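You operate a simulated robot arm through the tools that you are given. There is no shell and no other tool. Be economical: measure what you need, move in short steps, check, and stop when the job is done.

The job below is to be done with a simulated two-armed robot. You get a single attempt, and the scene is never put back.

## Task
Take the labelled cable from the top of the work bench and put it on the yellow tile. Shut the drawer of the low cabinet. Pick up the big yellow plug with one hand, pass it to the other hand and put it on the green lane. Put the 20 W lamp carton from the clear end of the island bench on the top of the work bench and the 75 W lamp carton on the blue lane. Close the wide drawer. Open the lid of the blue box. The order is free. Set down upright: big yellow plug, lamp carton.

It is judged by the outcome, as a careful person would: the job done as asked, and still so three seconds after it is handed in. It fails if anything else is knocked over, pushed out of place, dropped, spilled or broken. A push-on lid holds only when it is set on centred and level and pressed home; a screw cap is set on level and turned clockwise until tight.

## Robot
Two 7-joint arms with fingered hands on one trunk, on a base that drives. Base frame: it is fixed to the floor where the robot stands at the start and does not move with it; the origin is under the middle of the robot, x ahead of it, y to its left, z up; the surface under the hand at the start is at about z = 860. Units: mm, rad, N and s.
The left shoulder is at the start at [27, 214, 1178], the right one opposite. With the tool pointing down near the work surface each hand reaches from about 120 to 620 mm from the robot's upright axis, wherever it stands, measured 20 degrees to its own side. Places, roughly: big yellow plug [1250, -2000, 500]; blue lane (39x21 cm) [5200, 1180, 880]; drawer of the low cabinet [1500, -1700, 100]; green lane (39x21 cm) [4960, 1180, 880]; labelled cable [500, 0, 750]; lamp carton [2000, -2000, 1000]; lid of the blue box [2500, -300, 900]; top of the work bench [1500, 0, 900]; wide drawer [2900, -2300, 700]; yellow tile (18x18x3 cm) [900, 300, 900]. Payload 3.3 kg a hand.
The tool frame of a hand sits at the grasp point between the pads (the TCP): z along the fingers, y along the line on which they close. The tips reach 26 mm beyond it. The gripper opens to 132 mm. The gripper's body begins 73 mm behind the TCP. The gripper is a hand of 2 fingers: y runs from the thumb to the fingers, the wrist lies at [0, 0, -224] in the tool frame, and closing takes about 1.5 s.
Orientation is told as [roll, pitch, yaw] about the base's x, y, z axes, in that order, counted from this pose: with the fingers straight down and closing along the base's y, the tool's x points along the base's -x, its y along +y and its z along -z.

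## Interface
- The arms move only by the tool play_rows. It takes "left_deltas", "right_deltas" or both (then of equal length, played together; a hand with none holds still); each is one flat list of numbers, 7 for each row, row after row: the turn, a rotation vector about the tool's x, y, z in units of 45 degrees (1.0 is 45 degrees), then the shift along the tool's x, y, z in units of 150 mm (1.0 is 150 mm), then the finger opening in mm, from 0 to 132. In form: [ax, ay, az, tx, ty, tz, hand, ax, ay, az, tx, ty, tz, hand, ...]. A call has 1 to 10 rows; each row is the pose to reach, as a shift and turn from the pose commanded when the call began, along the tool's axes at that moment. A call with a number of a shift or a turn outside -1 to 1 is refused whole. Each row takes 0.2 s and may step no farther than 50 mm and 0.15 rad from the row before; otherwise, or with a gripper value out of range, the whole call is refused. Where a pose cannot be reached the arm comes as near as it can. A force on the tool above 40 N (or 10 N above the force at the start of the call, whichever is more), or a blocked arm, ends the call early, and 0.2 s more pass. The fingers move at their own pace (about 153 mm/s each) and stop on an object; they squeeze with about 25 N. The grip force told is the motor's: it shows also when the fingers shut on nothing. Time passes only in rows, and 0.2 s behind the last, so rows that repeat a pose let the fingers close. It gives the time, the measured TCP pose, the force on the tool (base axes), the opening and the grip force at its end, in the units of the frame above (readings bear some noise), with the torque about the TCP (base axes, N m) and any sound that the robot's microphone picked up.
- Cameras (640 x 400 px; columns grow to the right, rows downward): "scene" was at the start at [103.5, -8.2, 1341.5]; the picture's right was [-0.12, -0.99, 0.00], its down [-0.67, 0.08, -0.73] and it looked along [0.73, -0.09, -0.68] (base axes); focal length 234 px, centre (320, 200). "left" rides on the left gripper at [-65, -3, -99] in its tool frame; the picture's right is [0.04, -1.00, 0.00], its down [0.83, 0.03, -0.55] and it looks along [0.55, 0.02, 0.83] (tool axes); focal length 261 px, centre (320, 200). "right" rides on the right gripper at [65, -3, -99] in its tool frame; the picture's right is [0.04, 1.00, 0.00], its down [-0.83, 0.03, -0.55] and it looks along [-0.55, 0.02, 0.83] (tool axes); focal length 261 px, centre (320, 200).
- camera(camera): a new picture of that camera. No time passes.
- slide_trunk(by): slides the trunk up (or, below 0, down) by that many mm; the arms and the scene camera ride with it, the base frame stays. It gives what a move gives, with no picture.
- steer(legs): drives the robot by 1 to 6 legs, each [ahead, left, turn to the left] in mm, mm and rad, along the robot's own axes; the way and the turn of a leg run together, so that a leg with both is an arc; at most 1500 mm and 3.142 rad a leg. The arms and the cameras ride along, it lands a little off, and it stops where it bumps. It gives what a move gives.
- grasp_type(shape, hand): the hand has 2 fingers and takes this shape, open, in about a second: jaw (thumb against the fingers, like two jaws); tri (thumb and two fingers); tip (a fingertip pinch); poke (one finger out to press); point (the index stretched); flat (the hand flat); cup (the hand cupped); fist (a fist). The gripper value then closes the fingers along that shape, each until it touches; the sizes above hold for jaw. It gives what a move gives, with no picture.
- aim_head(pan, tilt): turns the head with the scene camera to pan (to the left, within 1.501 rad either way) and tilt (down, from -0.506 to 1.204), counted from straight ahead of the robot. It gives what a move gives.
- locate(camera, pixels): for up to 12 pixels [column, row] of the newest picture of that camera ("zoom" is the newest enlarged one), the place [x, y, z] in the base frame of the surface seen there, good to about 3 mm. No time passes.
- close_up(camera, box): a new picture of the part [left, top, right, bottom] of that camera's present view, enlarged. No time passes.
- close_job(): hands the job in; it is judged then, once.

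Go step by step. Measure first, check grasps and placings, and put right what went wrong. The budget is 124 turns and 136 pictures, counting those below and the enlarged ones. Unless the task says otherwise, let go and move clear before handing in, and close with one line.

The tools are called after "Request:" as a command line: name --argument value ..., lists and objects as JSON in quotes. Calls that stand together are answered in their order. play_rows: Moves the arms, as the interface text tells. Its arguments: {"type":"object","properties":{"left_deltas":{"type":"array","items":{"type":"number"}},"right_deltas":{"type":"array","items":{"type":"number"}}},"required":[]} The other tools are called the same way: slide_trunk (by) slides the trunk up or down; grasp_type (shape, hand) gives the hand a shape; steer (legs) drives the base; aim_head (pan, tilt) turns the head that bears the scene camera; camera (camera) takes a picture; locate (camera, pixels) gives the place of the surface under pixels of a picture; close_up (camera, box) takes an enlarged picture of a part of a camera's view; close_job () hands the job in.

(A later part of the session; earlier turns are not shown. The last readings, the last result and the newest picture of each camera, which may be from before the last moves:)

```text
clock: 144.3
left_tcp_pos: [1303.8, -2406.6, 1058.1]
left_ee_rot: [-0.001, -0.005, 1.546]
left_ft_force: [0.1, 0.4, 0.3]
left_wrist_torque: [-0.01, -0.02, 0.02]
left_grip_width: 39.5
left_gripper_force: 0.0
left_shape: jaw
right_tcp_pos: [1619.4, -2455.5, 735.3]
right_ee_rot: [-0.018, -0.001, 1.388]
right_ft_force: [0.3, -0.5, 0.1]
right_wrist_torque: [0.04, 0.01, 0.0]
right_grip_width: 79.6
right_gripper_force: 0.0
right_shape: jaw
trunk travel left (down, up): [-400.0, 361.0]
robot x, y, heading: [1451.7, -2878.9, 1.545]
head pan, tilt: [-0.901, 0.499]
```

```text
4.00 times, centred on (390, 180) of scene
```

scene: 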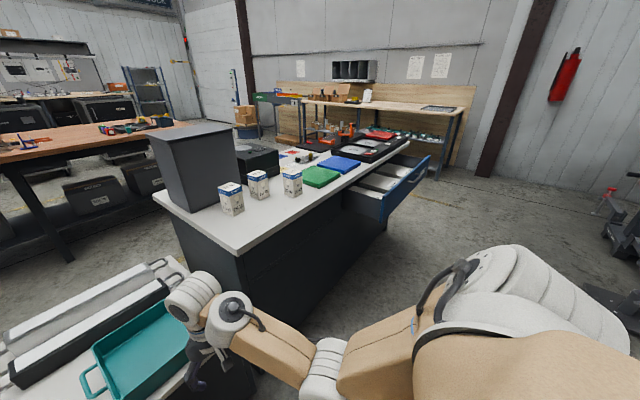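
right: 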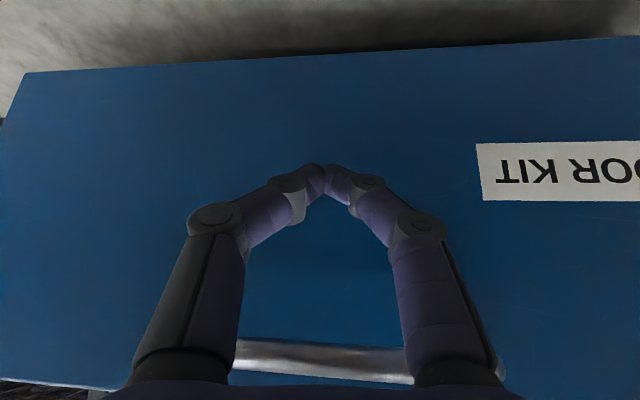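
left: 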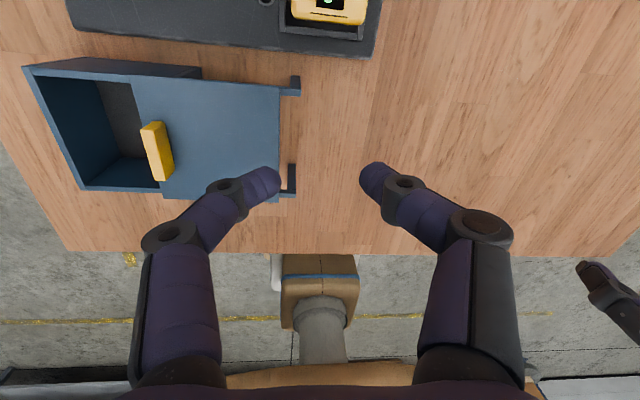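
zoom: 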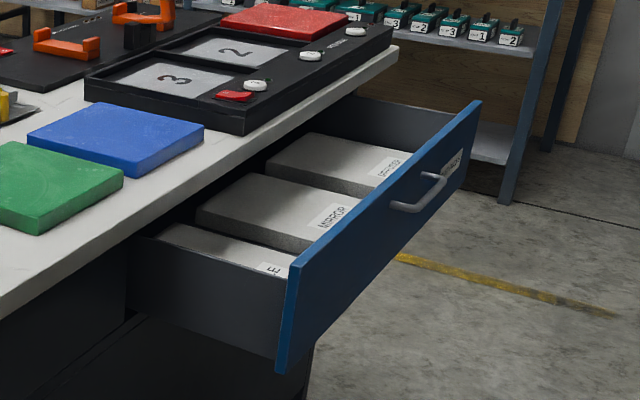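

75 W is at [1934, −2094], 20 W at [2070, −2070], 30 W at [2165, −2170]; the wide drawer's front is at y≈−2450 and must go in towards +y. I'll do the drawer first: back off, strafe to it, and tilt the right hand forward with fingers shut.

Request:
steer --legs '[[-130, 0, 0], [0, -1100, 0]]'

Request:
play_rows --right_deltas '[0, -0.17, 0, 0, 0, 0, 40, 0, -0.34, 0, 0, 0, 0, 20, 0, -0.51, 0, 0, 0, 0, 0, 0, -0.68, 0, 0, 0, 0, 0, 0, -0.84, 0, 0, 0, 0, 0, 0, -1.0, 0, 0, 0, 0, 0, 0, -1.0, 0, 0, 0, 0, 0]'

Request:
aim_head --pan -0.2 --tilt 0.7

Request:
camera --camera "scene"

```text
clock: 150.8
left_tcp_pos: [2399.7, -2565.0, 1057.5]
left_ee_rot: [0.0, -0.004, 1.545]
left_ft_force: [-0.6, -1.0, 0.3]
left_wrist_torque: [0.01, 0.01, 0.02]
left_grip_width: 39.9
left_gripper_force: 0.1
left_shape: jaw
right_tcp_pos: [2714.9, -2617.0, 736.1]
right_ee_rot: [-0.016, -0.001, 1.387]
right_ft_force: [-0.6, 0.5, -0.2]
right_wrist_torque: [0.0, -0.02, 0.02]
right_grip_width: 79.6
right_gripper_force: 0.0
right_shape: jaw
trunk travel left (down, up): [-400.0, 361.0]
robot x, y, heading: [2544.5, -3036.0, 1.54]
head pan, tilt: [-0.901, 0.499]
```

```text
clock: 152.4
left_tcp_pos: [2398.9, -2565.8, 1058.1]
left_ee_rot: [0.0, -0.006, 1.544]
left_ft_force: [-0.3, -0.6, 0.3]
left_wrist_torque: [0.02, 0.0, 0.01]
left_grip_width: 39.7
left_gripper_force: 0.1
left_shape: jaw
right_tcp_pos: [2714.9, -2616.5, 734.1]
right_ee_rot: [-0.028, -0.788, 1.404]
right_ft_force: [0.5, 0.0, -0.2]
right_wrist_torque: [-0.02, 0.02, 0.03]
right_grip_width: 0.0
right_gripper_force: 25.6
right_shape: jaw
trunk travel left (down, up): [-400.0, 361.0]
robot x, y, heading: [2543.7, -3036.4, 1.538]
head pan, tilt: [-0.901, 0.499]
```

```text
clock: 153.5
left_tcp_pos: [2399.6, -2564.9, 1057.7]
left_ee_rot: [-0.002, -0.005, 1.546]
left_ft_force: [0.1, -0.4, 0.3]
left_wrist_torque: [-0.01, 0.01, -0.03]
left_grip_width: 39.9
left_gripper_force: 0.1
left_shape: jaw
right_tcp_pos: [2713.6, -2617.8, 734.6]
right_ee_rot: [-0.026, -0.786, 1.406]
right_ft_force: [0.6, -0.5, 0.2]
right_wrist_torque: [-0.01, -0.02, 0.01]
right_grip_width: 0.1
right_gripper_force: 24.7
right_shape: jaw
trunk travel left (down, up): [-400.0, 361.0]
robot x, y, heading: [2545.0, -3037.7, 1.543]
head pan, tilt: [-0.201, 0.7]
```

```text
83 pictures are left
```

scene: 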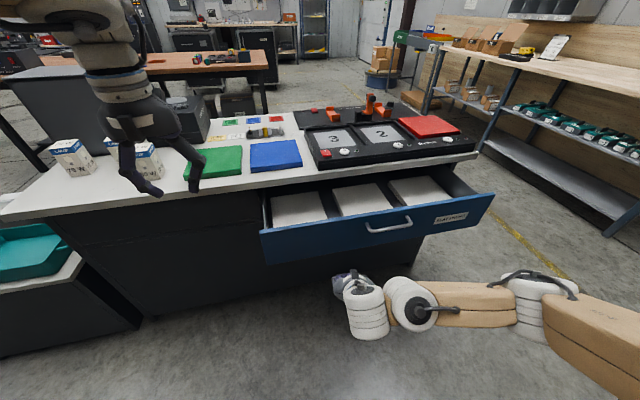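

Request:
locate --camera "scene" --pixels '[[262, 234], [490, 196], [388, 226], [266, 260], [300, 250], [340, 240], [368, 231], [250, 230], [450, 240], [345, 185]]'

Request:
camera --camera "right"

```text
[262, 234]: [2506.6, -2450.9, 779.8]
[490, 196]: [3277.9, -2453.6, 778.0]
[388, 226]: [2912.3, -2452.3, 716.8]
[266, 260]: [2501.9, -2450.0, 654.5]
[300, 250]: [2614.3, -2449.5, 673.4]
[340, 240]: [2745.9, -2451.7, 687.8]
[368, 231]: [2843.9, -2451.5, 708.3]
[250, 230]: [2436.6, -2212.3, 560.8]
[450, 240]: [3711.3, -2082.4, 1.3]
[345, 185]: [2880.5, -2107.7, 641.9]
```

```text
82 pictures are left
```

right: 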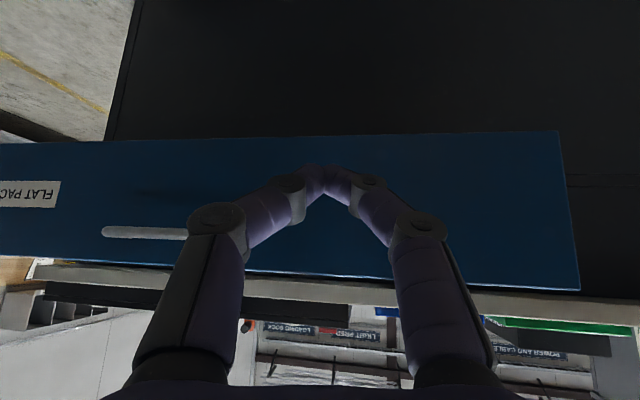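

The drawer front spans x 2507–3278, z 650–780; the handle is at x 2815–2965. I'll lower the hand 40 mm, drive ahead 125 mm, then push at x≈2715.

Request:
play_rows --right_deltas '[0, 0, 0, 0.095, 0, 0.095, 0, 0, 0, 0, 0.189, 0, 0.189, 0, 0, 0, 0, 0.189, 0, 0.189, 0]'

Request:
steer --legs '[[125, 0, 0]]'

```text
clock: 154.3
left_tcp_pos: [2398.7, -2565.2, 1058.0]
left_ee_rot: [-0.003, -0.005, 1.547]
left_ft_force: [0.1, 1.1, -0.2]
left_wrist_torque: [0.01, 0.01, 0.01]
left_grip_width: 39.7
left_gripper_force: 0.1
left_shape: jaw
right_tcp_pos: [2714.3, -2616.3, 694.4]
right_ee_rot: [-0.025, -0.786, 1.404]
right_ft_force: [-0.4, -0.6, -0.4]
right_wrist_torque: [0.0, 0.01, 0.03]
right_grip_width: 0.0
right_gripper_force: 25.4
right_shape: jaw
trunk travel left (down, up): [-400.0, 361.0]
robot x, y, heading: [2545.5, -3036.4, 1.543]
head pan, tilt: [-0.201, 0.7]
```

```text
clock: 155.6
left_tcp_pos: [2402.8, -2439.7, 1056.9]
left_ee_rot: [-0.001, -0.004, 1.547]
left_ft_force: [0.1, -0.2, 0.5]
left_wrist_torque: [-0.04, 0.01, -0.03]
left_grip_width: 39.7
left_gripper_force: 0.1
left_shape: jaw
right_tcp_pos: [2717.6, -2489.9, 694.9]
right_ee_rot: [-0.024, -0.785, 1.405]
right_ft_force: [0.1, -0.8, -0.2]
right_wrist_torque: [-0.01, 0.0, -0.02]
right_grip_width: 0.0
right_gripper_force: 24.1
right_shape: jaw
trunk travel left (down, up): [-400.0, 361.0]
robot x, y, heading: [2549.8, -2911.5, 1.543]
head pan, tilt: [-0.201, 0.7]
```

Tips are about 20 mm from the drawer front. Pushing 210 mm towards +y.

Request:
play_rows --right_deltas '[0, 0, 0, -0.139, 0.033, 0.139, 0, 0, 0, 0, -0.279, 0.066, 0.279, 0, 0, 0, 0, -0.418, 0.099, 0.418, 0, 0, 0, 0, -0.558, 0.132, 0.558, 0, 0, 0, 0, -0.697, 0.165, 0.697, 0, 0, 0, 0, -0.836, 0.198, 0.836, 0, 0, 0, 0, -0.976, 0.231, 0.976, 0]'

Request:
camera --camera "scene"

```text
clock: 157.2
left_tcp_pos: [2401.4, -2439.2, 1057.4]
left_ee_rot: [-0.001, -0.006, 1.547]
left_ft_force: [0.3, -0.3, -0.6]
left_wrist_torque: [0.01, -0.02, -0.02]
left_grip_width: 39.6
left_gripper_force: 0.2
left_shape: jaw
right_tcp_pos: [2722.2, -2280.0, 694.7]
right_ee_rot: [-0.027, -0.786, 1.404]
right_ft_force: [0.0, 0.3, -1.0]
right_wrist_torque: [0.02, 0.01, 0.05]
right_grip_width: 0.1
right_gripper_force: 24.7
right_shape: jaw
trunk travel left (down, up): [-400.0, 361.0]
robot x, y, heading: [2550.2, -2911.1, 1.542]
head pan, tilt: [-0.201, 0.7]
```

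```text
81 pictures are left
```

scene: 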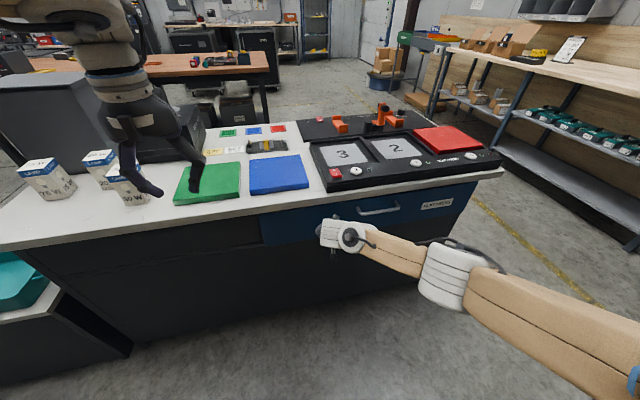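

Almost shut. I'll continue gently until the stop.

Request:
play_rows --right_deltas '[0, 0, 0, -0.046, 0.011, 0.046, 0, 0, 0, 0, -0.093, 0.022, 0.093, 0, 0, 0, 0, -0.139, 0.033, 0.139, 0, 0, 0, 0, -0.186, 0.044, 0.186, 0, 0, 0, 0, -0.232, 0.055, 0.232, 0]'

Request:
camera --camera "scene"

Request:
locate --camera "scene" --pixels '[[285, 232], [450, 205], [250, 240], [430, 225], [200, 260], [472, 200]]'

```text
clock: 158.4
left_tcp_pos: [2402.0, -2440.5, 1056.6]
left_ee_rot: [-0.003, -0.006, 1.548]
left_ft_force: [-0.4, -0.1, 0.1]
left_wrist_torque: [-0.02, 0.0, 0.0]
left_grip_width: 39.8
left_gripper_force: 0.1
left_shape: jaw
right_tcp_pos: [2730.7, -2246.9, 709.7]
right_ee_rot: [-0.026, -0.787, 1.407]
right_ft_force: [0.4, -0.6, -0.3]
right_wrist_torque: [-0.01, 0.0, -0.03]
right_grip_width: 0.0
right_gripper_force: 24.8
right_shape: jaw
right hand out of reach, approached as far as the arm can: row 3, 4, 5
trunk travel left (down, up): [-400.0, 361.0]
robot x, y, heading: [2547.6, -2910.7, 1.543]
head pan, tilt: [-0.201, 0.7]
```

```text
80 pictures are left
```

scene: 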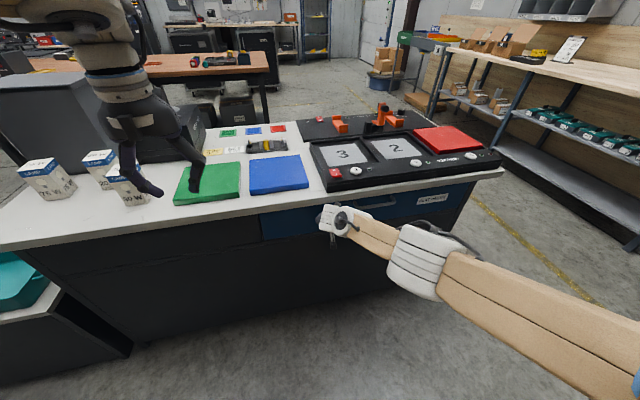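

```text
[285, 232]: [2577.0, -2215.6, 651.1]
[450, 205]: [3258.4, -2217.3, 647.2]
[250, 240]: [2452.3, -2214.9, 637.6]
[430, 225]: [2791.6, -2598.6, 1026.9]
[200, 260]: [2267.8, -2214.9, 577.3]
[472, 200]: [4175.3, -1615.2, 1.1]
```

The front (y≈−2216) is flush with the body (−2215). I'll give it one small confirming nudge with the base, then retract.

Request:
steer --legs '[[18, 0, 0]]'

Request:
play_rows --right_deltas '[0, 0, 0, 0.139, -0.033, -0.139, 0, 0, 0, 0, 0.279, -0.066, -0.279, 0, 0, 0, 0, 0.418, -0.099, -0.418, 0, 0, 0, 0, 0.558, -0.132, -0.558, 0, 0, 0, 0, 0.697, -0.165, -0.697, 0]'

Request:
steer --legs '[[-150, 0, 0]]'

Request:
close_up --camera "scene" --box '[200, 150, 520, 350]'

```text
clock: 159.2
left_tcp_pos: [2402.4, -2427.1, 1058.8]
left_ee_rot: [-0.002, -0.006, 1.545]
left_ft_force: [-0.2, 0.7, -0.5]
left_wrist_torque: [-0.03, 0.01, 0.0]
left_grip_width: 39.8
left_gripper_force: 0.1
left_shape: jaw
right_tcp_pos: [2730.0, -2239.8, 704.4]
right_ee_rot: [-0.037, -0.767, 1.415]
right_ft_force: [0.3, -5.9, 0.6]
right_wrist_torque: [-0.04, -0.02, 0.0]
right_grip_width: 0.0
right_gripper_force: 24.6
right_shape: jaw
trunk travel left (down, up): [-400.0, 361.0]
robot x, y, heading: [2549.3, -2897.6, 1.539]
head pan, tilt: [-0.201, 0.7]
stopped in leg 1: the force on the tool passed its limit at 58 N (the readings are from after the stop); the commanded pose is now the measured one
```

```text
clock: 160.4
left_tcp_pos: [2402.4, -2426.6, 1057.9]
left_ee_rot: [-0.002, -0.005, 1.545]
left_ft_force: [-0.2, 0.3, 0.6]
left_wrist_torque: [-0.02, -0.02, -0.01]
left_grip_width: 39.9
left_gripper_force: 0.1
left_shape: jaw
right_tcp_pos: [2727.2, -2389.7, 705.6]
right_ee_rot: [-0.034, -0.768, 1.413]
right_ft_force: [0.0, -0.1, -0.4]
right_wrist_torque: [0.01, 0.0, -0.02]
right_grip_width: 0.0
right_gripper_force: 24.8
right_shape: jaw
trunk travel left (down, up): [-400.0, 361.0]
robot x, y, heading: [2548.2, -2899.1, 1.539]
head pan, tilt: [-0.201, 0.7]
```

```text
clock: 161.8
left_tcp_pos: [2398.8, -2577.5, 1056.6]
left_ee_rot: [-0.003, -0.007, 1.543]
left_ft_force: [0.6, -1.0, -0.3]
left_wrist_torque: [0.01, -0.04, 0.01]
left_grip_width: 39.6
left_gripper_force: 0.0
left_shape: jaw
right_tcp_pos: [2723.8, -2540.2, 705.9]
right_ee_rot: [-0.037, -0.769, 1.414]
right_ft_force: [-0.4, 0.3, 0.3]
right_wrist_torque: [0.01, 0.0, 0.03]
right_grip_width: 0.0
right_gripper_force: 25.1
right_shape: jaw
trunk travel left (down, up): [-400.0, 361.0]
robot x, y, heading: [2544.4, -3048.4, 1.543]
head pan, tilt: [-0.201, 0.7]
```

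```text
2.00 times, centred on (360, 250) of scene
```

zoom: 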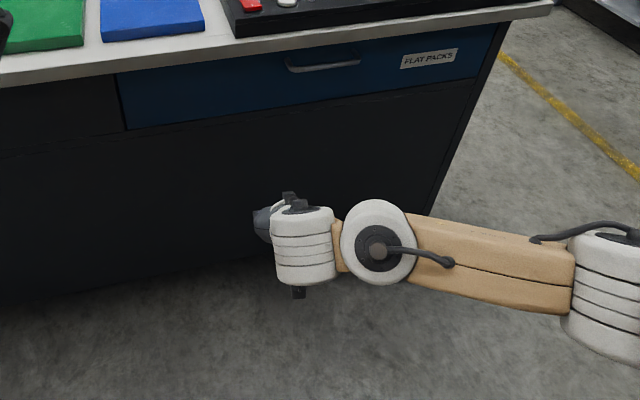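

The wide drawer is shut. Next the cartons: I straighten the right hand, raise both, and drive behind the cartons.

Request:
play_rows --right_deltas '[0, 0.163, 0, -0.147, 0, -0.152, 40, 0, 0.326, 0, -0.293, 0, -0.303, 80, 0, 0.49, 0, -0.44, 0, -0.455, 100, 0, 0.653, 0, -0.587, 0, -0.607, 100, 0, 0.816, 0, -0.733, 0, -0.758, 100, 0, 0.979, 0, -0.88, 0, -0.91, 100, 0, 0.979, 0, -0.88, 0, -0.91, 100]' --left_deltas '[0, 0, 0, 0, 0, 0, 60, 0, 0, 0, 0, 0, 0, 100, 0, 0, 0, 0, 0, 0, 100, 0, 0, 0, 0, 0, 0, 100, 0, 0, 0, 0, 0, 0, 100, 0, 0, 0, 0, 0, 0, 100, 0, 0, 0, 0, 0, 0, 100]'

Request:
slide_trunk --by 100

Request:
steer --legs '[[0, 450, 0]]'

Request:
aim_head --pan 0.0 --tilt 0.6

Request:
camera --camera "scene"

```text
clock: 163.4
left_tcp_pos: [2395.9, -2577.3, 1058.1]
left_ee_rot: [-0.005, -0.007, 1.546]
left_ft_force: [-0.2, 0.7, -0.3]
left_wrist_torque: [0.01, -0.06, -0.02]
left_grip_width: 99.8
left_gripper_force: 0.0
left_shape: jaw
right_tcp_pos: [2718.4, -2509.9, 878.8]
right_ee_rot: [-0.028, 0.003, 1.393]
right_ft_force: [0.2, 0.0, 0.3]
right_wrist_torque: [-0.02, -0.05, 0.0]
right_grip_width: 100.3
right_gripper_force: 0.1
right_shape: jaw
right hand out of reach, approached as far as the arm can: row 5, 6, 7
trunk travel left (down, up): [-400.0, 361.0]
robot x, y, heading: [2544.4, -3049.1, 1.539]
head pan, tilt: [-0.201, 0.7]
```

```text
clock: 164.7
left_tcp_pos: [2399.5, -2576.2, 1157.4]
left_ee_rot: [-0.002, -0.005, 1.545]
left_ft_force: [-0.3, 0.1, -0.4]
left_wrist_torque: [-0.01, 0.01, 0.0]
left_grip_width: 99.7
left_gripper_force: 0.1
left_shape: jaw
right_tcp_pos: [2720.3, -2507.3, 977.4]
right_ee_rot: [-0.025, 0.003, 1.39]
right_ft_force: [-0.3, -0.5, -0.2]
right_wrist_torque: [-0.02, 0.03, -0.01]
right_grip_width: 99.8
right_gripper_force: 0.0
right_shape: jaw
trunk travel left (down, up): [-500.0, 261.0]
robot x, y, heading: [2547.4, -3047.0, 1.544]
head pan, tilt: [-0.201, 0.7]
```

```text
clock: 167.4
left_tcp_pos: [1948.3, -2561.7, 1157.3]
left_ee_rot: [-0.003, -0.005, 1.541]
left_ft_force: [-0.6, 0.3, 0.0]
left_wrist_torque: [0.0, -0.01, -0.03]
left_grip_width: 99.6
left_gripper_force: 0.1
left_shape: jaw
right_tcp_pos: [2270.0, -2494.8, 976.6]
right_ee_rot: [-0.026, 0.0, 1.387]
right_ft_force: [-0.4, -0.4, 0.2]
right_wrist_torque: [0.01, 0.0, -0.03]
right_grip_width: 100.3
right_gripper_force: 0.0
right_shape: jaw
trunk travel left (down, up): [-500.0, 261.0]
robot x, y, heading: [2096.8, -3035.7, 1.539]
head pan, tilt: [-0.201, 0.7]
```

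```text
clock: 168.2
left_tcp_pos: [1949.7, -2563.3, 1157.7]
left_ee_rot: [-0.002, -0.005, 1.54]
left_ft_force: [-0.1, -0.2, 0.0]
left_wrist_torque: [-0.02, -0.03, -0.01]
left_grip_width: 99.6
left_gripper_force: 0.1
left_shape: jaw
right_tcp_pos: [2270.5, -2494.4, 978.3]
right_ee_rot: [-0.025, 0.0, 1.387]
right_ft_force: [0.0, -0.3, 0.5]
right_wrist_torque: [0.0, 0.0, -0.02]
right_grip_width: 100.0
right_gripper_force: 0.0
right_shape: jaw
trunk travel left (down, up): [-500.0, 261.0]
robot x, y, heading: [2096.6, -3036.2, 1.541]
head pan, tilt: [0.0, 0.6]
```

```text
78 pictures are left
```

scene: 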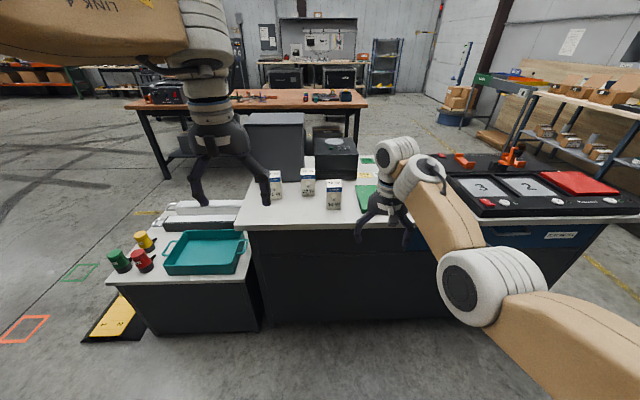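

I need the right hand higher before approaching. I'll raise it 130 mm, and take a close-up of the cartons to measure their faces.

Request:
play_rows --right_deltas '[0, 0, 0, 0.1, 0, -0.22, 100, 0, 0, 0, 0.2, 0, -0.44, 100, 0, 0, 0, 0.3, 0, -0.66, 100, 0, 0, 0, 0.3, 0, -0.87, 100]'

Request:
close_up --camera "scene" --box '[230, 140, 390, 240]'

Request:
locate --camera "zoom" --pixels '[[180, 140], [170, 235], [310, 127], [308, 222], [416, 177], [416, 275], [275, 222], [345, 222], [268, 150], [395, 85], [240, 30], [200, 150]]'

```text
clock: 169.2
left_tcp_pos: [1945.6, -2563.0, 1157.6]
left_ee_rot: [-0.006, -0.007, 1.542]
left_ft_force: [-0.9, -0.2, 0.2]
left_wrist_torque: [0.05, -0.03, -0.01]
left_grip_width: 99.9
left_gripper_force: 0.0
left_shape: jaw
right_tcp_pos: [2230.4, -2525.8, 1092.7]
right_ee_rot: [-0.031, -0.002, 1.387]
right_ft_force: [-0.8, -0.3, 0.5]
right_wrist_torque: [0.0, -0.03, -0.01]
right_grip_width: 100.3
right_gripper_force: 0.0
right_shape: jaw
right hand out of reach, approached as far as the arm can: row 3, 4
trunk travel left (down, up): [-500.0, 261.0]
robot x, y, heading: [2095.8, -3038.3, 1.542]
head pan, tilt: [0.0, 0.6]
```

```text
4.00 times, centred on (310, 190) of scene
```

zoom: 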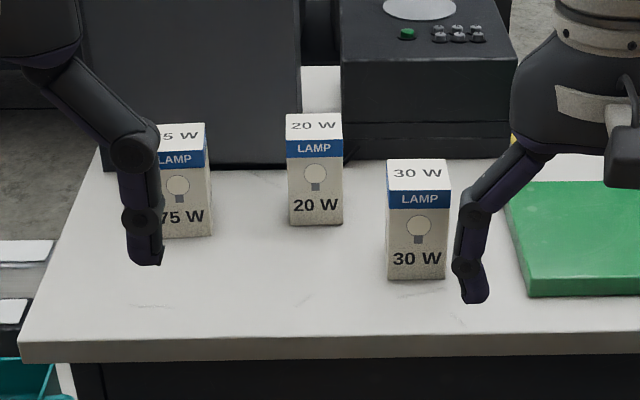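

```text
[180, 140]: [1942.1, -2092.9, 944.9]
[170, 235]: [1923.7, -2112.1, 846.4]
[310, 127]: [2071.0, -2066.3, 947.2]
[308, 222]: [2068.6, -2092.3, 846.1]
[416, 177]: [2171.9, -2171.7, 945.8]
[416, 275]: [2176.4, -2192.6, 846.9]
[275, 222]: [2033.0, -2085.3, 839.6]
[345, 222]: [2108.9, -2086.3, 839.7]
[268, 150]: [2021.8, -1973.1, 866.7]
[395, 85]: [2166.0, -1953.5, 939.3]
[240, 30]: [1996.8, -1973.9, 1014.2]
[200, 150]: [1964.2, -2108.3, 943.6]
```

Carton centres: 75 W [1938, −2088], 20 W [2071, −2066], about 50 mm square and axis-aligned, tops at 946. I'll drive 475 mm ahead so the left hand sits over the 75 W carton.

Request:
steer --legs '[[475, 20, 0.03]]'

Request:
camera --camera "left"

```text
clock: 172.0
left_tcp_pos: [1922.6, -2091.9, 1157.2]
left_ee_rot: [-0.002, -0.006, 1.57]
left_ft_force: [0.0, 0.2, -0.1]
left_wrist_torque: [0.02, 0.0, 0.02]
left_grip_width: 99.9
left_gripper_force: 0.0
left_shape: jaw
right_tcp_pos: [2203.8, -2044.8, 1090.6]
right_ee_rot: [-0.027, 0.001, 1.418]
right_ft_force: [-1.0, 0.0, 0.2]
right_wrist_torque: [-0.01, -0.01, -0.02]
right_grip_width: 100.2
right_gripper_force: 0.0
right_shape: jaw
trunk travel left (down, up): [-500.0, 261.0]
robot x, y, heading: [2085.4, -2560.2, 1.575]
head pan, tilt: [0.0, 0.6]
```

```text
76 pictures are left
```

left: 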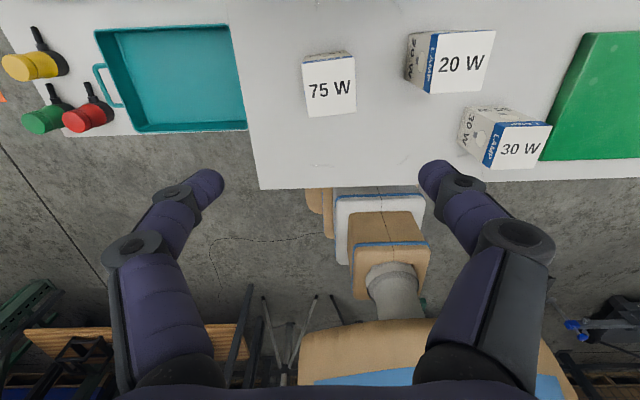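

I'll get precise carton-top corners from this overhead view.

Request:
locate --camera "left" --pixels '[[306, 60], [351, 58], [355, 112], [308, 115], [440, 36], [491, 34], [486, 89], [432, 91], [329, 88], [462, 63]]'

```text
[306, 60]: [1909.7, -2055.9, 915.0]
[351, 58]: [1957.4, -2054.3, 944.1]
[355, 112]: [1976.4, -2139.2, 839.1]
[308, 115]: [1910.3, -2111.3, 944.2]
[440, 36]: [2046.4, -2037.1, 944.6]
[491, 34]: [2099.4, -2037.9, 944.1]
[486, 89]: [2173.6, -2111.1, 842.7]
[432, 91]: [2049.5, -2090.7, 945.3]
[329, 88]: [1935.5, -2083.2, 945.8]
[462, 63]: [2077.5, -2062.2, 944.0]
```

75 W centre is [1934, −2083]. Left hand: align and go down in two calls, then close.

Request:
play_rows --left_deltas '[0, 0, 0, -0.03, -0.04, 0.2, 90, 0, 0, 0, -0.06, -0.077, 0.45, 85, 0, 0, 0, -0.06, -0.077, 0.72, 85, 0, 0, 0, -0.06, -0.077, 1.0, 85, 0, 0, 0, -0.06, -0.077, 1.0, 85]'

Request:
camera --camera "left"

```text
clock: 173.2
left_tcp_pos: [1935.2, -2083.4, 1007.7]
left_ee_rot: [-0.002, -0.006, 1.575]
left_ft_force: [-0.2, 0.3, -0.3]
left_wrist_torque: [0.02, -0.01, -0.01]
left_grip_width: 85.3
left_gripper_force: 0.1
left_shape: jaw
right_tcp_pos: [2203.9, -2045.0, 1090.5]
right_ee_rot: [-0.028, 0.0, 1.416]
right_ft_force: [0.5, -1.0, 0.2]
right_wrist_torque: [0.0, 0.01, 0.0]
right_grip_width: 100.0
right_gripper_force: 0.0
right_shape: jaw
trunk travel left (down, up): [-500.0, 261.0]
robot x, y, heading: [2082.5, -2562.1, 1.568]
head pan, tilt: [0.0, 0.6]
```

```text
75 pictures are left
```

left: 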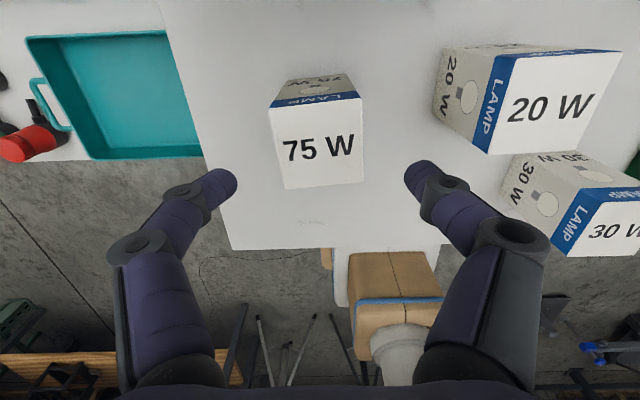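

Well aligned. Down 99 mm and close on the 75 W carton.

Request:
play_rows --left_deltas '[0, 0, 0, 0, 0, 0.25, 85, 0, 0, 0, 0, 0, 0.48, 85, 0, 0, 0, 0, 0, 0.66, 85, 0, 0, 0, 0, 0, 0.66, 30, 0, 0, 0, 0, 0, 0.66, 30, 0, 0, 0, 0, 0, 0.66, 30, 0, 0, 0, 0, 0, 0.66, 30]'

Request:
camera --camera "left"

```text
clock: 174.8
left_tcp_pos: [1934.7, -2082.4, 908.2]
left_ee_rot: [-0.003, -0.005, 1.571]
left_ft_force: [1.0, -0.6, -0.1]
left_wrist_torque: [-0.01, -0.02, 0.0]
left_grip_width: 51.2
left_gripper_force: 25.2
left_shape: jaw
right_tcp_pos: [2204.7, -2046.0, 1091.9]
right_ee_rot: [-0.028, 0.0, 1.417]
right_ft_force: [0.1, -0.7, -0.1]
right_wrist_torque: [0.02, 0.0, 0.04]
right_grip_width: 100.0
right_gripper_force: 0.2
right_shape: jaw
trunk travel left (down, up): [-500.0, 261.0]
robot x, y, heading: [2080.5, -2558.6, 1.566]
head pan, tilt: [0.0, 0.6]
```

```text
74 pictures are left
```

left: 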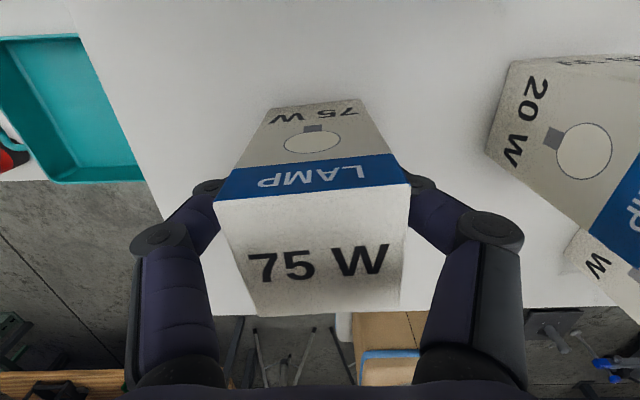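

The 75 W carton is held at 51 mm. I'll lift 150 mm, then shift the base 132 mm left and 18 mm back so the right hand is over the 20 W carton.

Request:
play_rows --left_deltas '[0, 0, 0, 0, 0, -0.15, 30, 0, 0, 0, 0, 0, -0.4, 30, 0, 0, 0, 0, 0, -0.7, 30, 0, 0, 0, 0, 0, -1.0, 30, 0, 0, 0, 0, 0, -1.0, 30]'

Request:
steer --legs '[[-18, 132, 0]]'

Request:
camera --camera "right"

Request:
camera --camera "left"

```text
clock: 176.0
left_tcp_pos: [1933.3, -2083.3, 1060.0]
left_ee_rot: [-0.002, -0.006, 1.573]
left_ft_force: [-0.2, 0.6, -0.1]
left_wrist_torque: [0.0, 0.01, 0.0]
left_grip_width: 51.3
left_gripper_force: 24.9
left_shape: jaw
right_tcp_pos: [2204.6, -2045.0, 1090.2]
right_ee_rot: [-0.027, 0.004, 1.417]
right_ft_force: [0.2, -0.1, 0.5]
right_wrist_torque: [0.0, 0.01, 0.01]
right_grip_width: 99.8
right_gripper_force: 0.0
right_shape: jaw
trunk travel left (down, up): [-500.0, 261.0]
robot x, y, heading: [2083.0, -2560.9, 1.571]
head pan, tilt: [0.0, 0.6]
```

```text
clock: 177.3
left_tcp_pos: [1799.9, -2101.9, 1058.0]
left_ee_rot: [-0.002, -0.006, 1.572]
left_ft_force: [0.5, 0.2, -1.0]
left_wrist_torque: [0.0, -0.06, 0.01]
left_grip_width: 51.3
left_gripper_force: 25.3
left_shape: jaw
right_tcp_pos: [2070.6, -2063.8, 1091.4]
right_ee_rot: [-0.026, 0.0, 1.417]
right_ft_force: [-0.5, 0.6, 0.6]
right_wrist_torque: [-0.03, -0.06, 0.03]
right_grip_width: 100.2
right_gripper_force: 0.0
right_shape: jaw
trunk travel left (down, up): [-500.0, 261.0]
robot x, y, heading: [1949.4, -2574.3, 1.568]
head pan, tilt: [0.0, 0.6]
```

```text
73 pictures are left
```

right: 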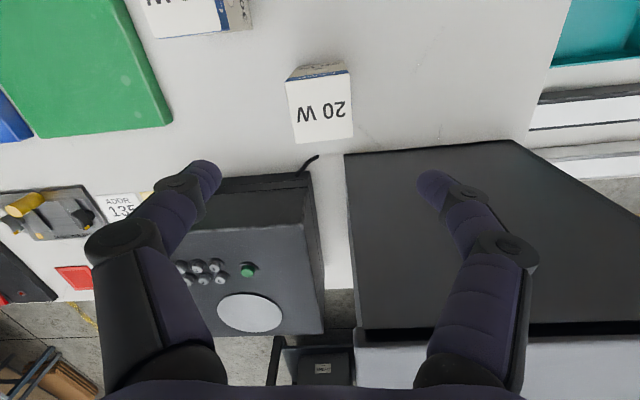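

```text
72 pictures are left
```

left: 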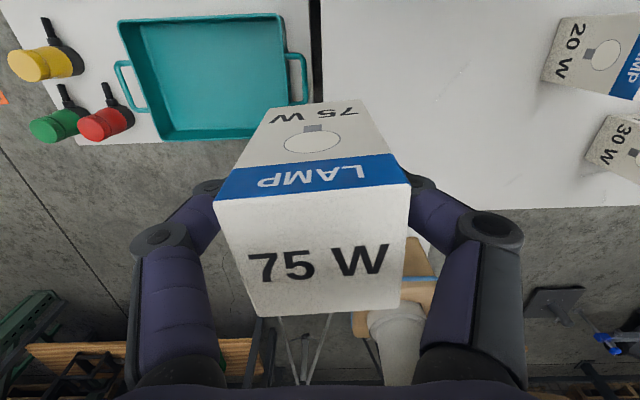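

The right hand is over the 20 W carton but its lateral offset is small. I'll move the hand 50 mm right and 60 mm back while squaring its yaw, then compensate with the base.

Request:
play_rows --right_deltas '[-0.01, 0, -0.07, 0.12, -0.14, 0, 85, -0.02, 0, -0.14, 0.24, -0.28, 0, 85, -0.034, 0, -0.196, 0.344, -0.4, 0, 85, -0.034, 0, -0.196, 0.344, -0.4, 0, 85]'

Request:
steer --legs '[[60, 50, 0]]'

Request:
camera --camera "right"

```text
clock: 178.3
left_tcp_pos: [1801.5, -2101.6, 1059.1]
left_ee_rot: [-0.002, -0.004, 1.572]
left_ft_force: [0.8, -0.1, -0.2]
left_wrist_torque: [0.04, 0.01, 0.01]
left_grip_width: 51.4
left_gripper_force: 25.0
left_shape: jaw
right_tcp_pos: [2108.2, -2059.5, 1063.5]
right_ee_rot: [0.0, 0.004, 1.572]
right_ft_force: [0.6, -0.5, -0.4]
right_wrist_torque: [-0.01, 0.01, 0.04]
right_grip_width: 85.1
right_gripper_force: 0.1
right_shape: jaw
right hand out of reach, approached as far as the arm can: row 1, 2, 3, 4
trunk travel left (down, up): [-500.0, 261.0]
robot x, y, heading: [1951.2, -2575.5, 1.573]
head pan, tilt: [0.0, 0.6]
```

```text
clock: 179.3
left_tcp_pos: [1752.5, -2039.4, 1057.6]
left_ee_rot: [-0.004, -0.005, 1.57]
left_ft_force: [-0.5, -0.5, -0.8]
left_wrist_torque: [0.0, -0.01, -0.03]
left_grip_width: 51.2
left_gripper_force: 24.6
left_shape: jaw
right_tcp_pos: [2056.9, -1997.3, 1062.1]
right_ee_rot: [-0.002, 0.004, 1.569]
right_ft_force: [0.1, 0.3, 0.3]
right_wrist_torque: [-0.03, -0.05, -0.01]
right_grip_width: 85.3
right_gripper_force: 0.1
right_shape: jaw
trunk travel left (down, up): [-500.0, 261.0]
robot x, y, heading: [1902.1, -2515.5, 1.569]
head pan, tilt: [0.0, 0.6]
```

```text
71 pictures are left
```

right: 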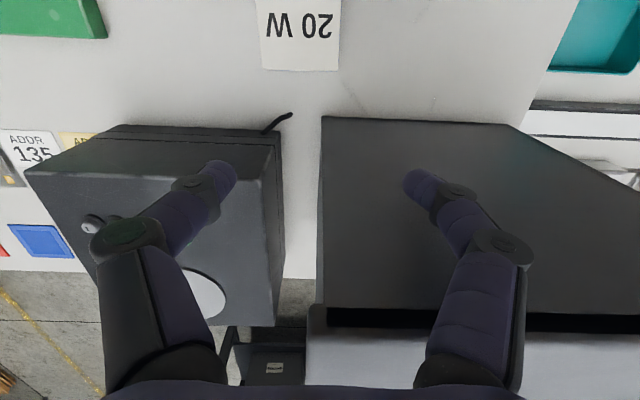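

The hand did not come back and is close to the locker. I'll move it back 67 mm and right 16 mm at once.

Request:
play_rows --right_deltas '[0, 0, 0, 0.15, -0.03, 0, 85, 0, 0, 0, 0.3, -0.07, 0, 85, 0, 0, 0, 0.447, -0.107, 0, 85, 0, 0, 0, 0.447, -0.107, 0, 85]'

Request:
camera --camera "right"

```text
clock: 180.3
left_tcp_pos: [1750.9, -2041.7, 1058.7]
left_ee_rot: [-0.002, -0.006, 1.571]
left_ft_force: [-0.2, 0.2, -1.6]
left_wrist_torque: [0.01, 0.02, 0.01]
left_grip_width: 51.1
left_gripper_force: 24.8
left_shape: jaw
right_tcp_pos: [2058.4, -2005.3, 1044.3]
right_ee_rot: [0.0, 0.003, 1.57]
right_ft_force: [0.7, 0.3, 0.1]
right_wrist_torque: [0.02, 0.04, 0.01]
right_grip_width: 85.2
right_gripper_force: 0.1
right_shape: jaw
right hand out of reach, approached as far as the arm can: row 1, 2, 3, 4
trunk travel left (down, up): [-500.0, 261.0]
robot x, y, heading: [1897.1, -2515.5, 1.568]
head pan, tilt: [0.0, 0.6]
```

```text
70 pictures are left
```

right: 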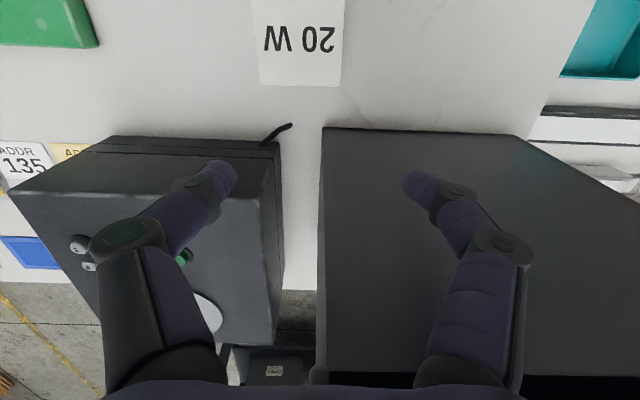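

The arm's present configuration will not retract, so I'll use the base instead: back 60 mm and right 15 mm puts the hand over the carton.

Request:
steer --legs '[[-60, -15, 0]]'

Request:
play_rows --right_deltas '[0, 0, 0, 0, 0, 0.1, 85, 0, 0, 0, 0, 0, 0.2, 85, 0, 0, 0, 0, 0, 0.3, 85, 0, 0, 0, 0, 0, 0.3, 85]'

Request:
camera --camera "right"

Request:
camera --camera "scene"

```text
clock: 181.3
left_tcp_pos: [1767.7, -2102.8, 1060.9]
left_ee_rot: [-0.002, -0.008, 1.573]
left_ft_force: [-1.6, -0.5, -0.4]
left_wrist_torque: [0.04, 0.04, -0.05]
left_grip_width: 51.2
left_gripper_force: 25.1
left_shape: jaw
right_tcp_pos: [2074.4, -2067.0, 1045.3]
right_ee_rot: [-0.002, 0.003, 1.572]
right_ft_force: [0.4, 0.6, 0.2]
right_wrist_torque: [0.05, 0.01, -0.01]
right_grip_width: 85.1
right_gripper_force: 0.1
right_shape: jaw
trunk travel left (down, up): [-500.0, 261.0]
robot x, y, heading: [1914.3, -2574.2, 1.569]
head pan, tilt: [0.0, 0.6]
```

```text
clock: 182.3
left_tcp_pos: [1766.1, -2101.6, 1058.6]
left_ee_rot: [-0.002, -0.006, 1.57]
left_ft_force: [0.2, -0.1, -0.7]
left_wrist_torque: [-0.04, 0.01, 0.01]
left_grip_width: 51.1
left_gripper_force: 24.9
left_shape: jaw
right_tcp_pos: [2071.7, -2066.0, 999.0]
right_ee_rot: [0.0, 0.003, 1.572]
right_ft_force: [0.1, 0.4, 1.3]
right_wrist_torque: [-0.01, 0.0, -0.01]
right_grip_width: 85.0
right_gripper_force: 0.1
right_shape: jaw
trunk travel left (down, up): [-500.0, 261.0]
robot x, y, heading: [1913.7, -2583.0, 1.568]
head pan, tilt: [0.0, 0.6]
```

```text
69 pictures are left
```

right: 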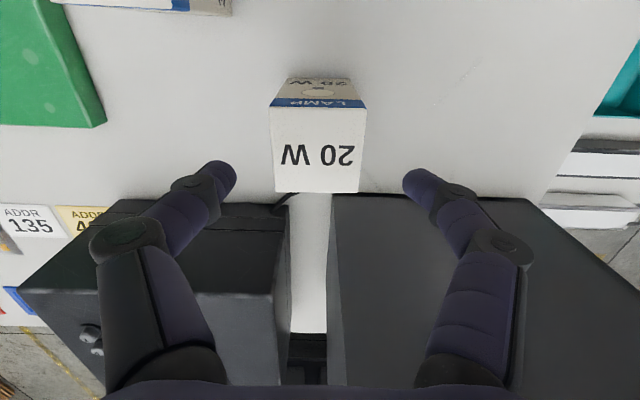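

```text
68 pictures are left
```

scene: 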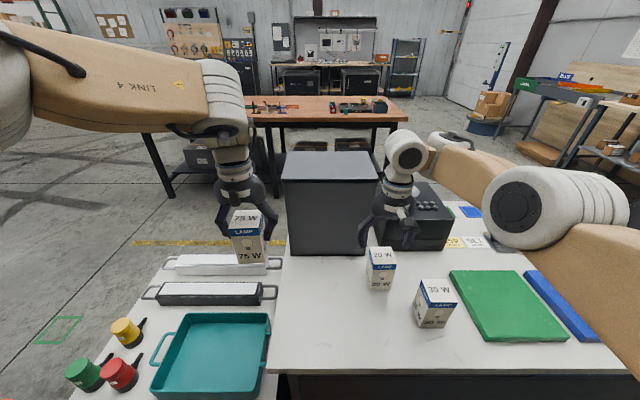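

The right hand is centred over the 20 W carton. I'll check that the elbow (515,205) stays clear of the bench before descending.

Request:
locate --camera "scene" --pixels '[[515, 210], [520, 240], [450, 160], [600, 290], [405, 152], [435, 210]]'

Request:
play_rows --right_deltas '[0, 0, 0, -0.01, 0, 0.15, 85, 0, 0, 0, -0.01, 0, 0.3, 85, 0, 0, 0, -0.01, 0, 0.4, 85, 0, 0, 0, -0.01, 0, 0.4, 85]'

Request:
camera --camera "right"

```text
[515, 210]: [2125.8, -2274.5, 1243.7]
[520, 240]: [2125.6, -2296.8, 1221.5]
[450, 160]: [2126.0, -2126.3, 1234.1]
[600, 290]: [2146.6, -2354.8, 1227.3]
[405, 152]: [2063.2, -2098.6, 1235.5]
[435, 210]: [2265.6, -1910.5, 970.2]
```

```text
clock: 183.3
left_tcp_pos: [1766.0, -2102.7, 1059.6]
left_ee_rot: [-0.002, -0.006, 1.57]
left_ft_force: [0.0, -0.5, -2.2]
left_wrist_torque: [0.0, 0.01, 0.03]
left_grip_width: 51.1
left_gripper_force: 25.6
left_shape: jaw
right_tcp_pos: [2073.8, -2064.2, 938.4]
right_ee_rot: [0.002, 0.003, 1.569]
right_ft_force: [0.3, 0.2, 0.1]
right_wrist_torque: [-0.03, 0.0, 0.03]
right_grip_width: 85.3
right_gripper_force: 0.0
right_shape: jaw
trunk travel left (down, up): [-500.0, 261.0]
robot x, y, heading: [1913.0, -2576.0, 1.571]
head pan, tilt: [0.0, 0.6]
```

```text
67 pictures are left
```

right: 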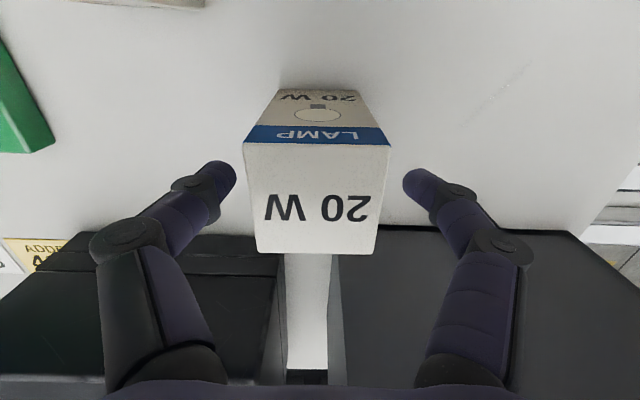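

Centred between the fingers. Down 30 mm more, close, then lift 120 mm.

Request:
play_rows --right_deltas '[0, 0, 0, 0, 0, 0.1, 85, 0, 0, 0, 0, 0, 0.2, 85, 0, 0, 0, 0, 0, 0.2, 30, 0, 0, 0, 0, 0, 0.2, 30, 0, 0, 0, 0, 0, 0.2, 30, 0, 0, 0, 0, 0, 0.2, 30, 0, 0, 0, 0, 0, 0.05, 30, 0, 0, 0, 0, 0, -0.2, 30, 0, 0, 0, 0, 0, -0.5, 30]'

Request:
camera --camera "right"

Request:
camera --camera "scene"

```text
clock: 185.3
left_tcp_pos: [1766.5, -2101.6, 1058.7]
left_ee_rot: [-0.003, -0.006, 1.571]
left_ft_force: [-0.2, -0.3, -1.5]
left_wrist_torque: [0.0, 0.02, -0.02]
left_grip_width: 50.8
left_gripper_force: 25.0
left_shape: jaw
right_tcp_pos: [2072.8, -2065.2, 1014.6]
right_ee_rot: [-0.002, 0.003, 1.571]
right_ft_force: [0.2, -0.8, -1.2]
right_wrist_torque: [-0.01, 0.0, -0.01]
right_grip_width: 50.9
right_gripper_force: 25.1
right_shape: jaw
trunk travel left (down, up): [-500.0, 261.0]
robot x, y, heading: [1915.8, -2579.6, 1.568]
head pan, tilt: [0.0, 0.6]
```

```text
66 pictures are left
```

right: 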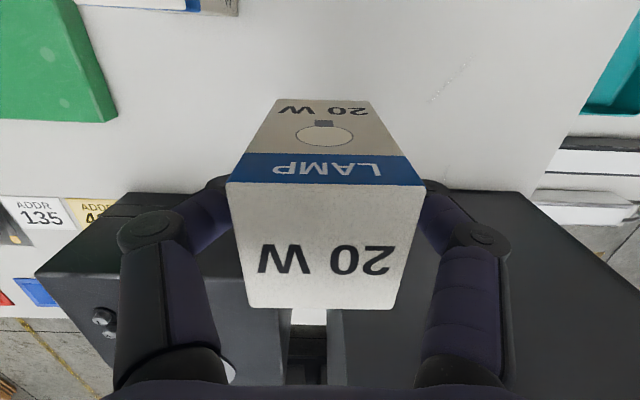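

```text
65 pictures are left
```

scene: 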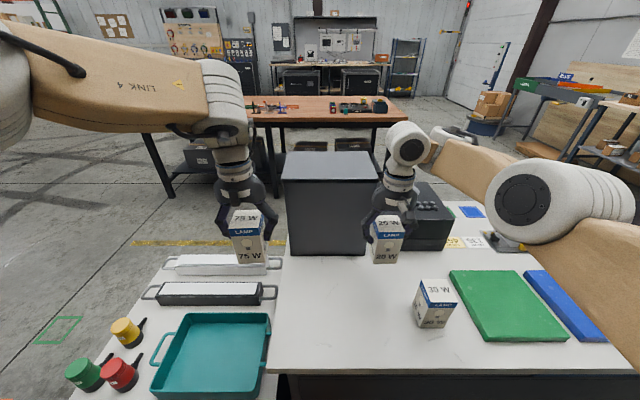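

Both cartons are held (51 mm each). I'll drive back out along the known route round the low cabinet to the aisle, facing the work bench.

Request:
steer --legs '[[-290, 0, 0], [0, 825, 0], [0, 800, 0], [1500, 0, 0], [370, 0, 0], [0, -1350, 0]]'

Request:
aim_head --pan 0.0 --tilt 0.6

Request:
camera --camera "scene"

```text
clock: 205.8
left_tcp_pos: [294.8, -501.0, 1059.3]
left_ee_rot: [-0.005, -0.007, 1.569]
left_ft_force: [0.5, -0.7, -0.7]
left_wrist_torque: [0.01, 0.01, 0.0]
left_grip_width: 51.2
left_gripper_force: 24.8
left_shape: jaw
right_tcp_pos: [588.6, -464.6, 1019.3]
right_ee_rot: [0.033, -0.008, 1.58]
right_ft_force: [-22.7, -2.2, 11.4]
right_wrist_torque: [-0.03, 1.45, 0.24]
right_grip_width: 59.1
right_gripper_force: 25.6
right_shape: jaw
trunk travel left (down, up): [-500.0, 261.0]
robot x, y, heading: [441.3, -976.3, 1.56]
head pan, tilt: [0.0, 0.6]
stopped in leg 6: the force on the tool passed its limit at 46 N (the readings are from after the stop); the commanded pose is now the measured one
```

```text
clock: 206.4
left_tcp_pos: [292.5, -500.1, 1057.8]
left_ee_rot: [-0.007, -0.007, 1.569]
left_ft_force: [0.0, 0.2, -1.2]
left_wrist_torque: [0.01, 0.02, 0.02]
left_grip_width: 51.4
left_gripper_force: 25.2
left_shape: jaw
right_tcp_pos: [588.3, -465.0, 1018.8]
right_ee_rot: [0.027, -0.005, 1.578]
right_ft_force: [-25.7, -3.3, 15.7]
right_wrist_torque: [-0.02, 1.62, 0.29]
right_grip_width: 59.1
right_gripper_force: 25.2
right_shape: jaw
trunk travel left (down, up): [-500.0, 261.0]
robot x, y, heading: [441.7, -976.8, 1.563]
head pan, tilt: [0.0, 0.6]
```

```text
64 pictures are left
```

scene: 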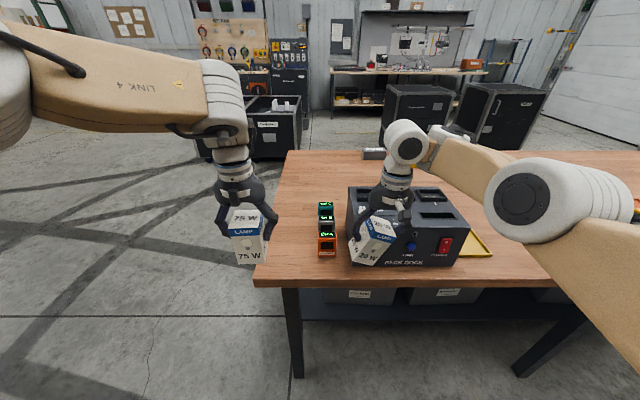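

The held 20 W carton touched the black dock on the bench, and the carton has tilted in the grip. I'll back away from the dock at once and inspect both.

Request:
steer --legs '[[0, 60, 0], [-250, 0, 0]]'

Request:
camera --camera "right"

Request:
camera --camera "scene"

Request:
close_up --camera "scene" --box '[280, 140, 520, 290]'

```text
clock: 208.8
left_tcp_pos: [235.3, -748.5, 1060.1]
left_ee_rot: [-0.002, -0.007, 1.569]
left_ft_force: [0.0, -0.5, -1.1]
left_wrist_torque: [0.02, -0.03, 0.01]
left_grip_width: 51.3
left_gripper_force: 25.3
left_shape: jaw
right_tcp_pos: [533.2, -713.4, 1017.1]
right_ee_rot: [0.024, -0.005, 1.573]
right_ft_force: [-0.5, 0.7, -0.6]
right_wrist_torque: [0.02, -0.03, 0.0]
right_grip_width: 59.5
right_gripper_force: 25.6
right_shape: jaw
trunk travel left (down, up): [-500.0, 261.0]
robot x, y, heading: [380.3, -1223.2, 1.561]
head pan, tilt: [0.0, 0.6]
```

```text
63 pictures are left
```

right: 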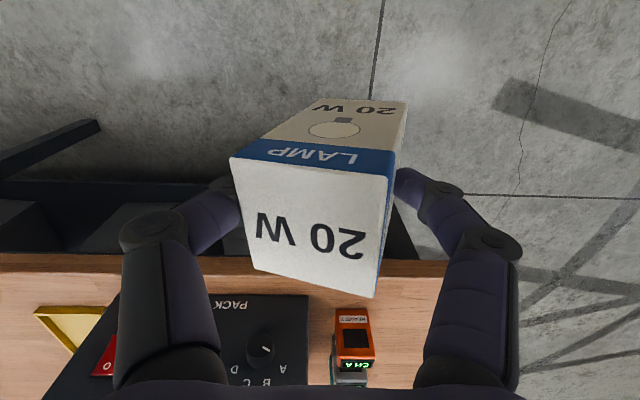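

```text
62 pictures are left
```

scene: 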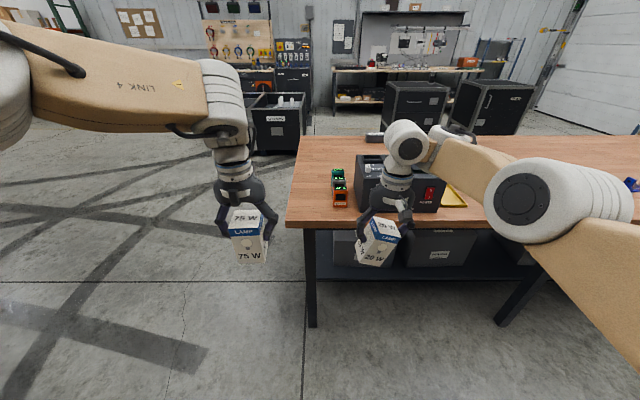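

```text
2.67 times, centred on (400, 215) of scene
```

zoom: 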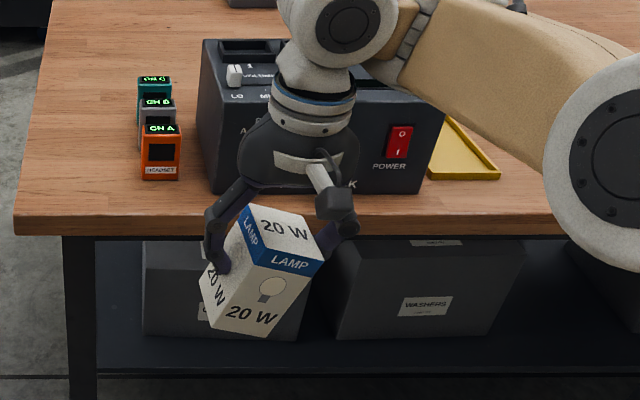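

The dock needs checking: from the very first right-hand picture its front bottom edge was at x≈534–539, y −233 to −429. I'll locate its present corners, (213,192) and others in the zoom.

Request:
locate --camera "zoom" --pixels '[[214, 188], [206, 150], [203, 60], [225, 185], [420, 190], [160, 175], [178, 140], [155, 80], [445, 120], [440, 178]]'

Request:
close_up --camera "right" --box '[0, 250, 440, 400]'

```text
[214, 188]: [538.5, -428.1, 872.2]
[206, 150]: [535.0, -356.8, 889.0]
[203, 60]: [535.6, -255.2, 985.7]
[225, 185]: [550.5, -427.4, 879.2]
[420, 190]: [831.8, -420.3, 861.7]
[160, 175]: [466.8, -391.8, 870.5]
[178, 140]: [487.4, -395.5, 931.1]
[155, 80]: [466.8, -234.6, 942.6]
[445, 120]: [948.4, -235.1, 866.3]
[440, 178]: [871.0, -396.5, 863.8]
```

```text
1.45 times, centred on (220, 325) of right
```

zoom: 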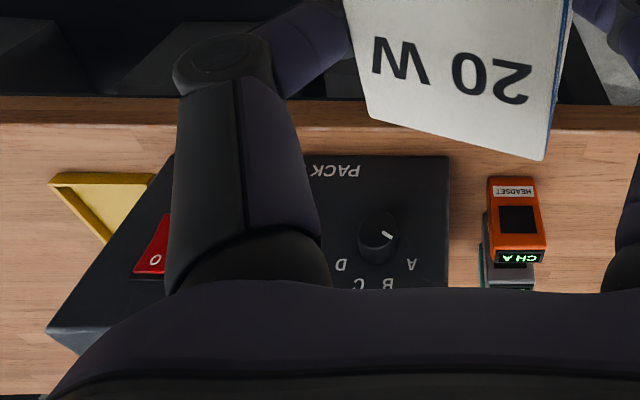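

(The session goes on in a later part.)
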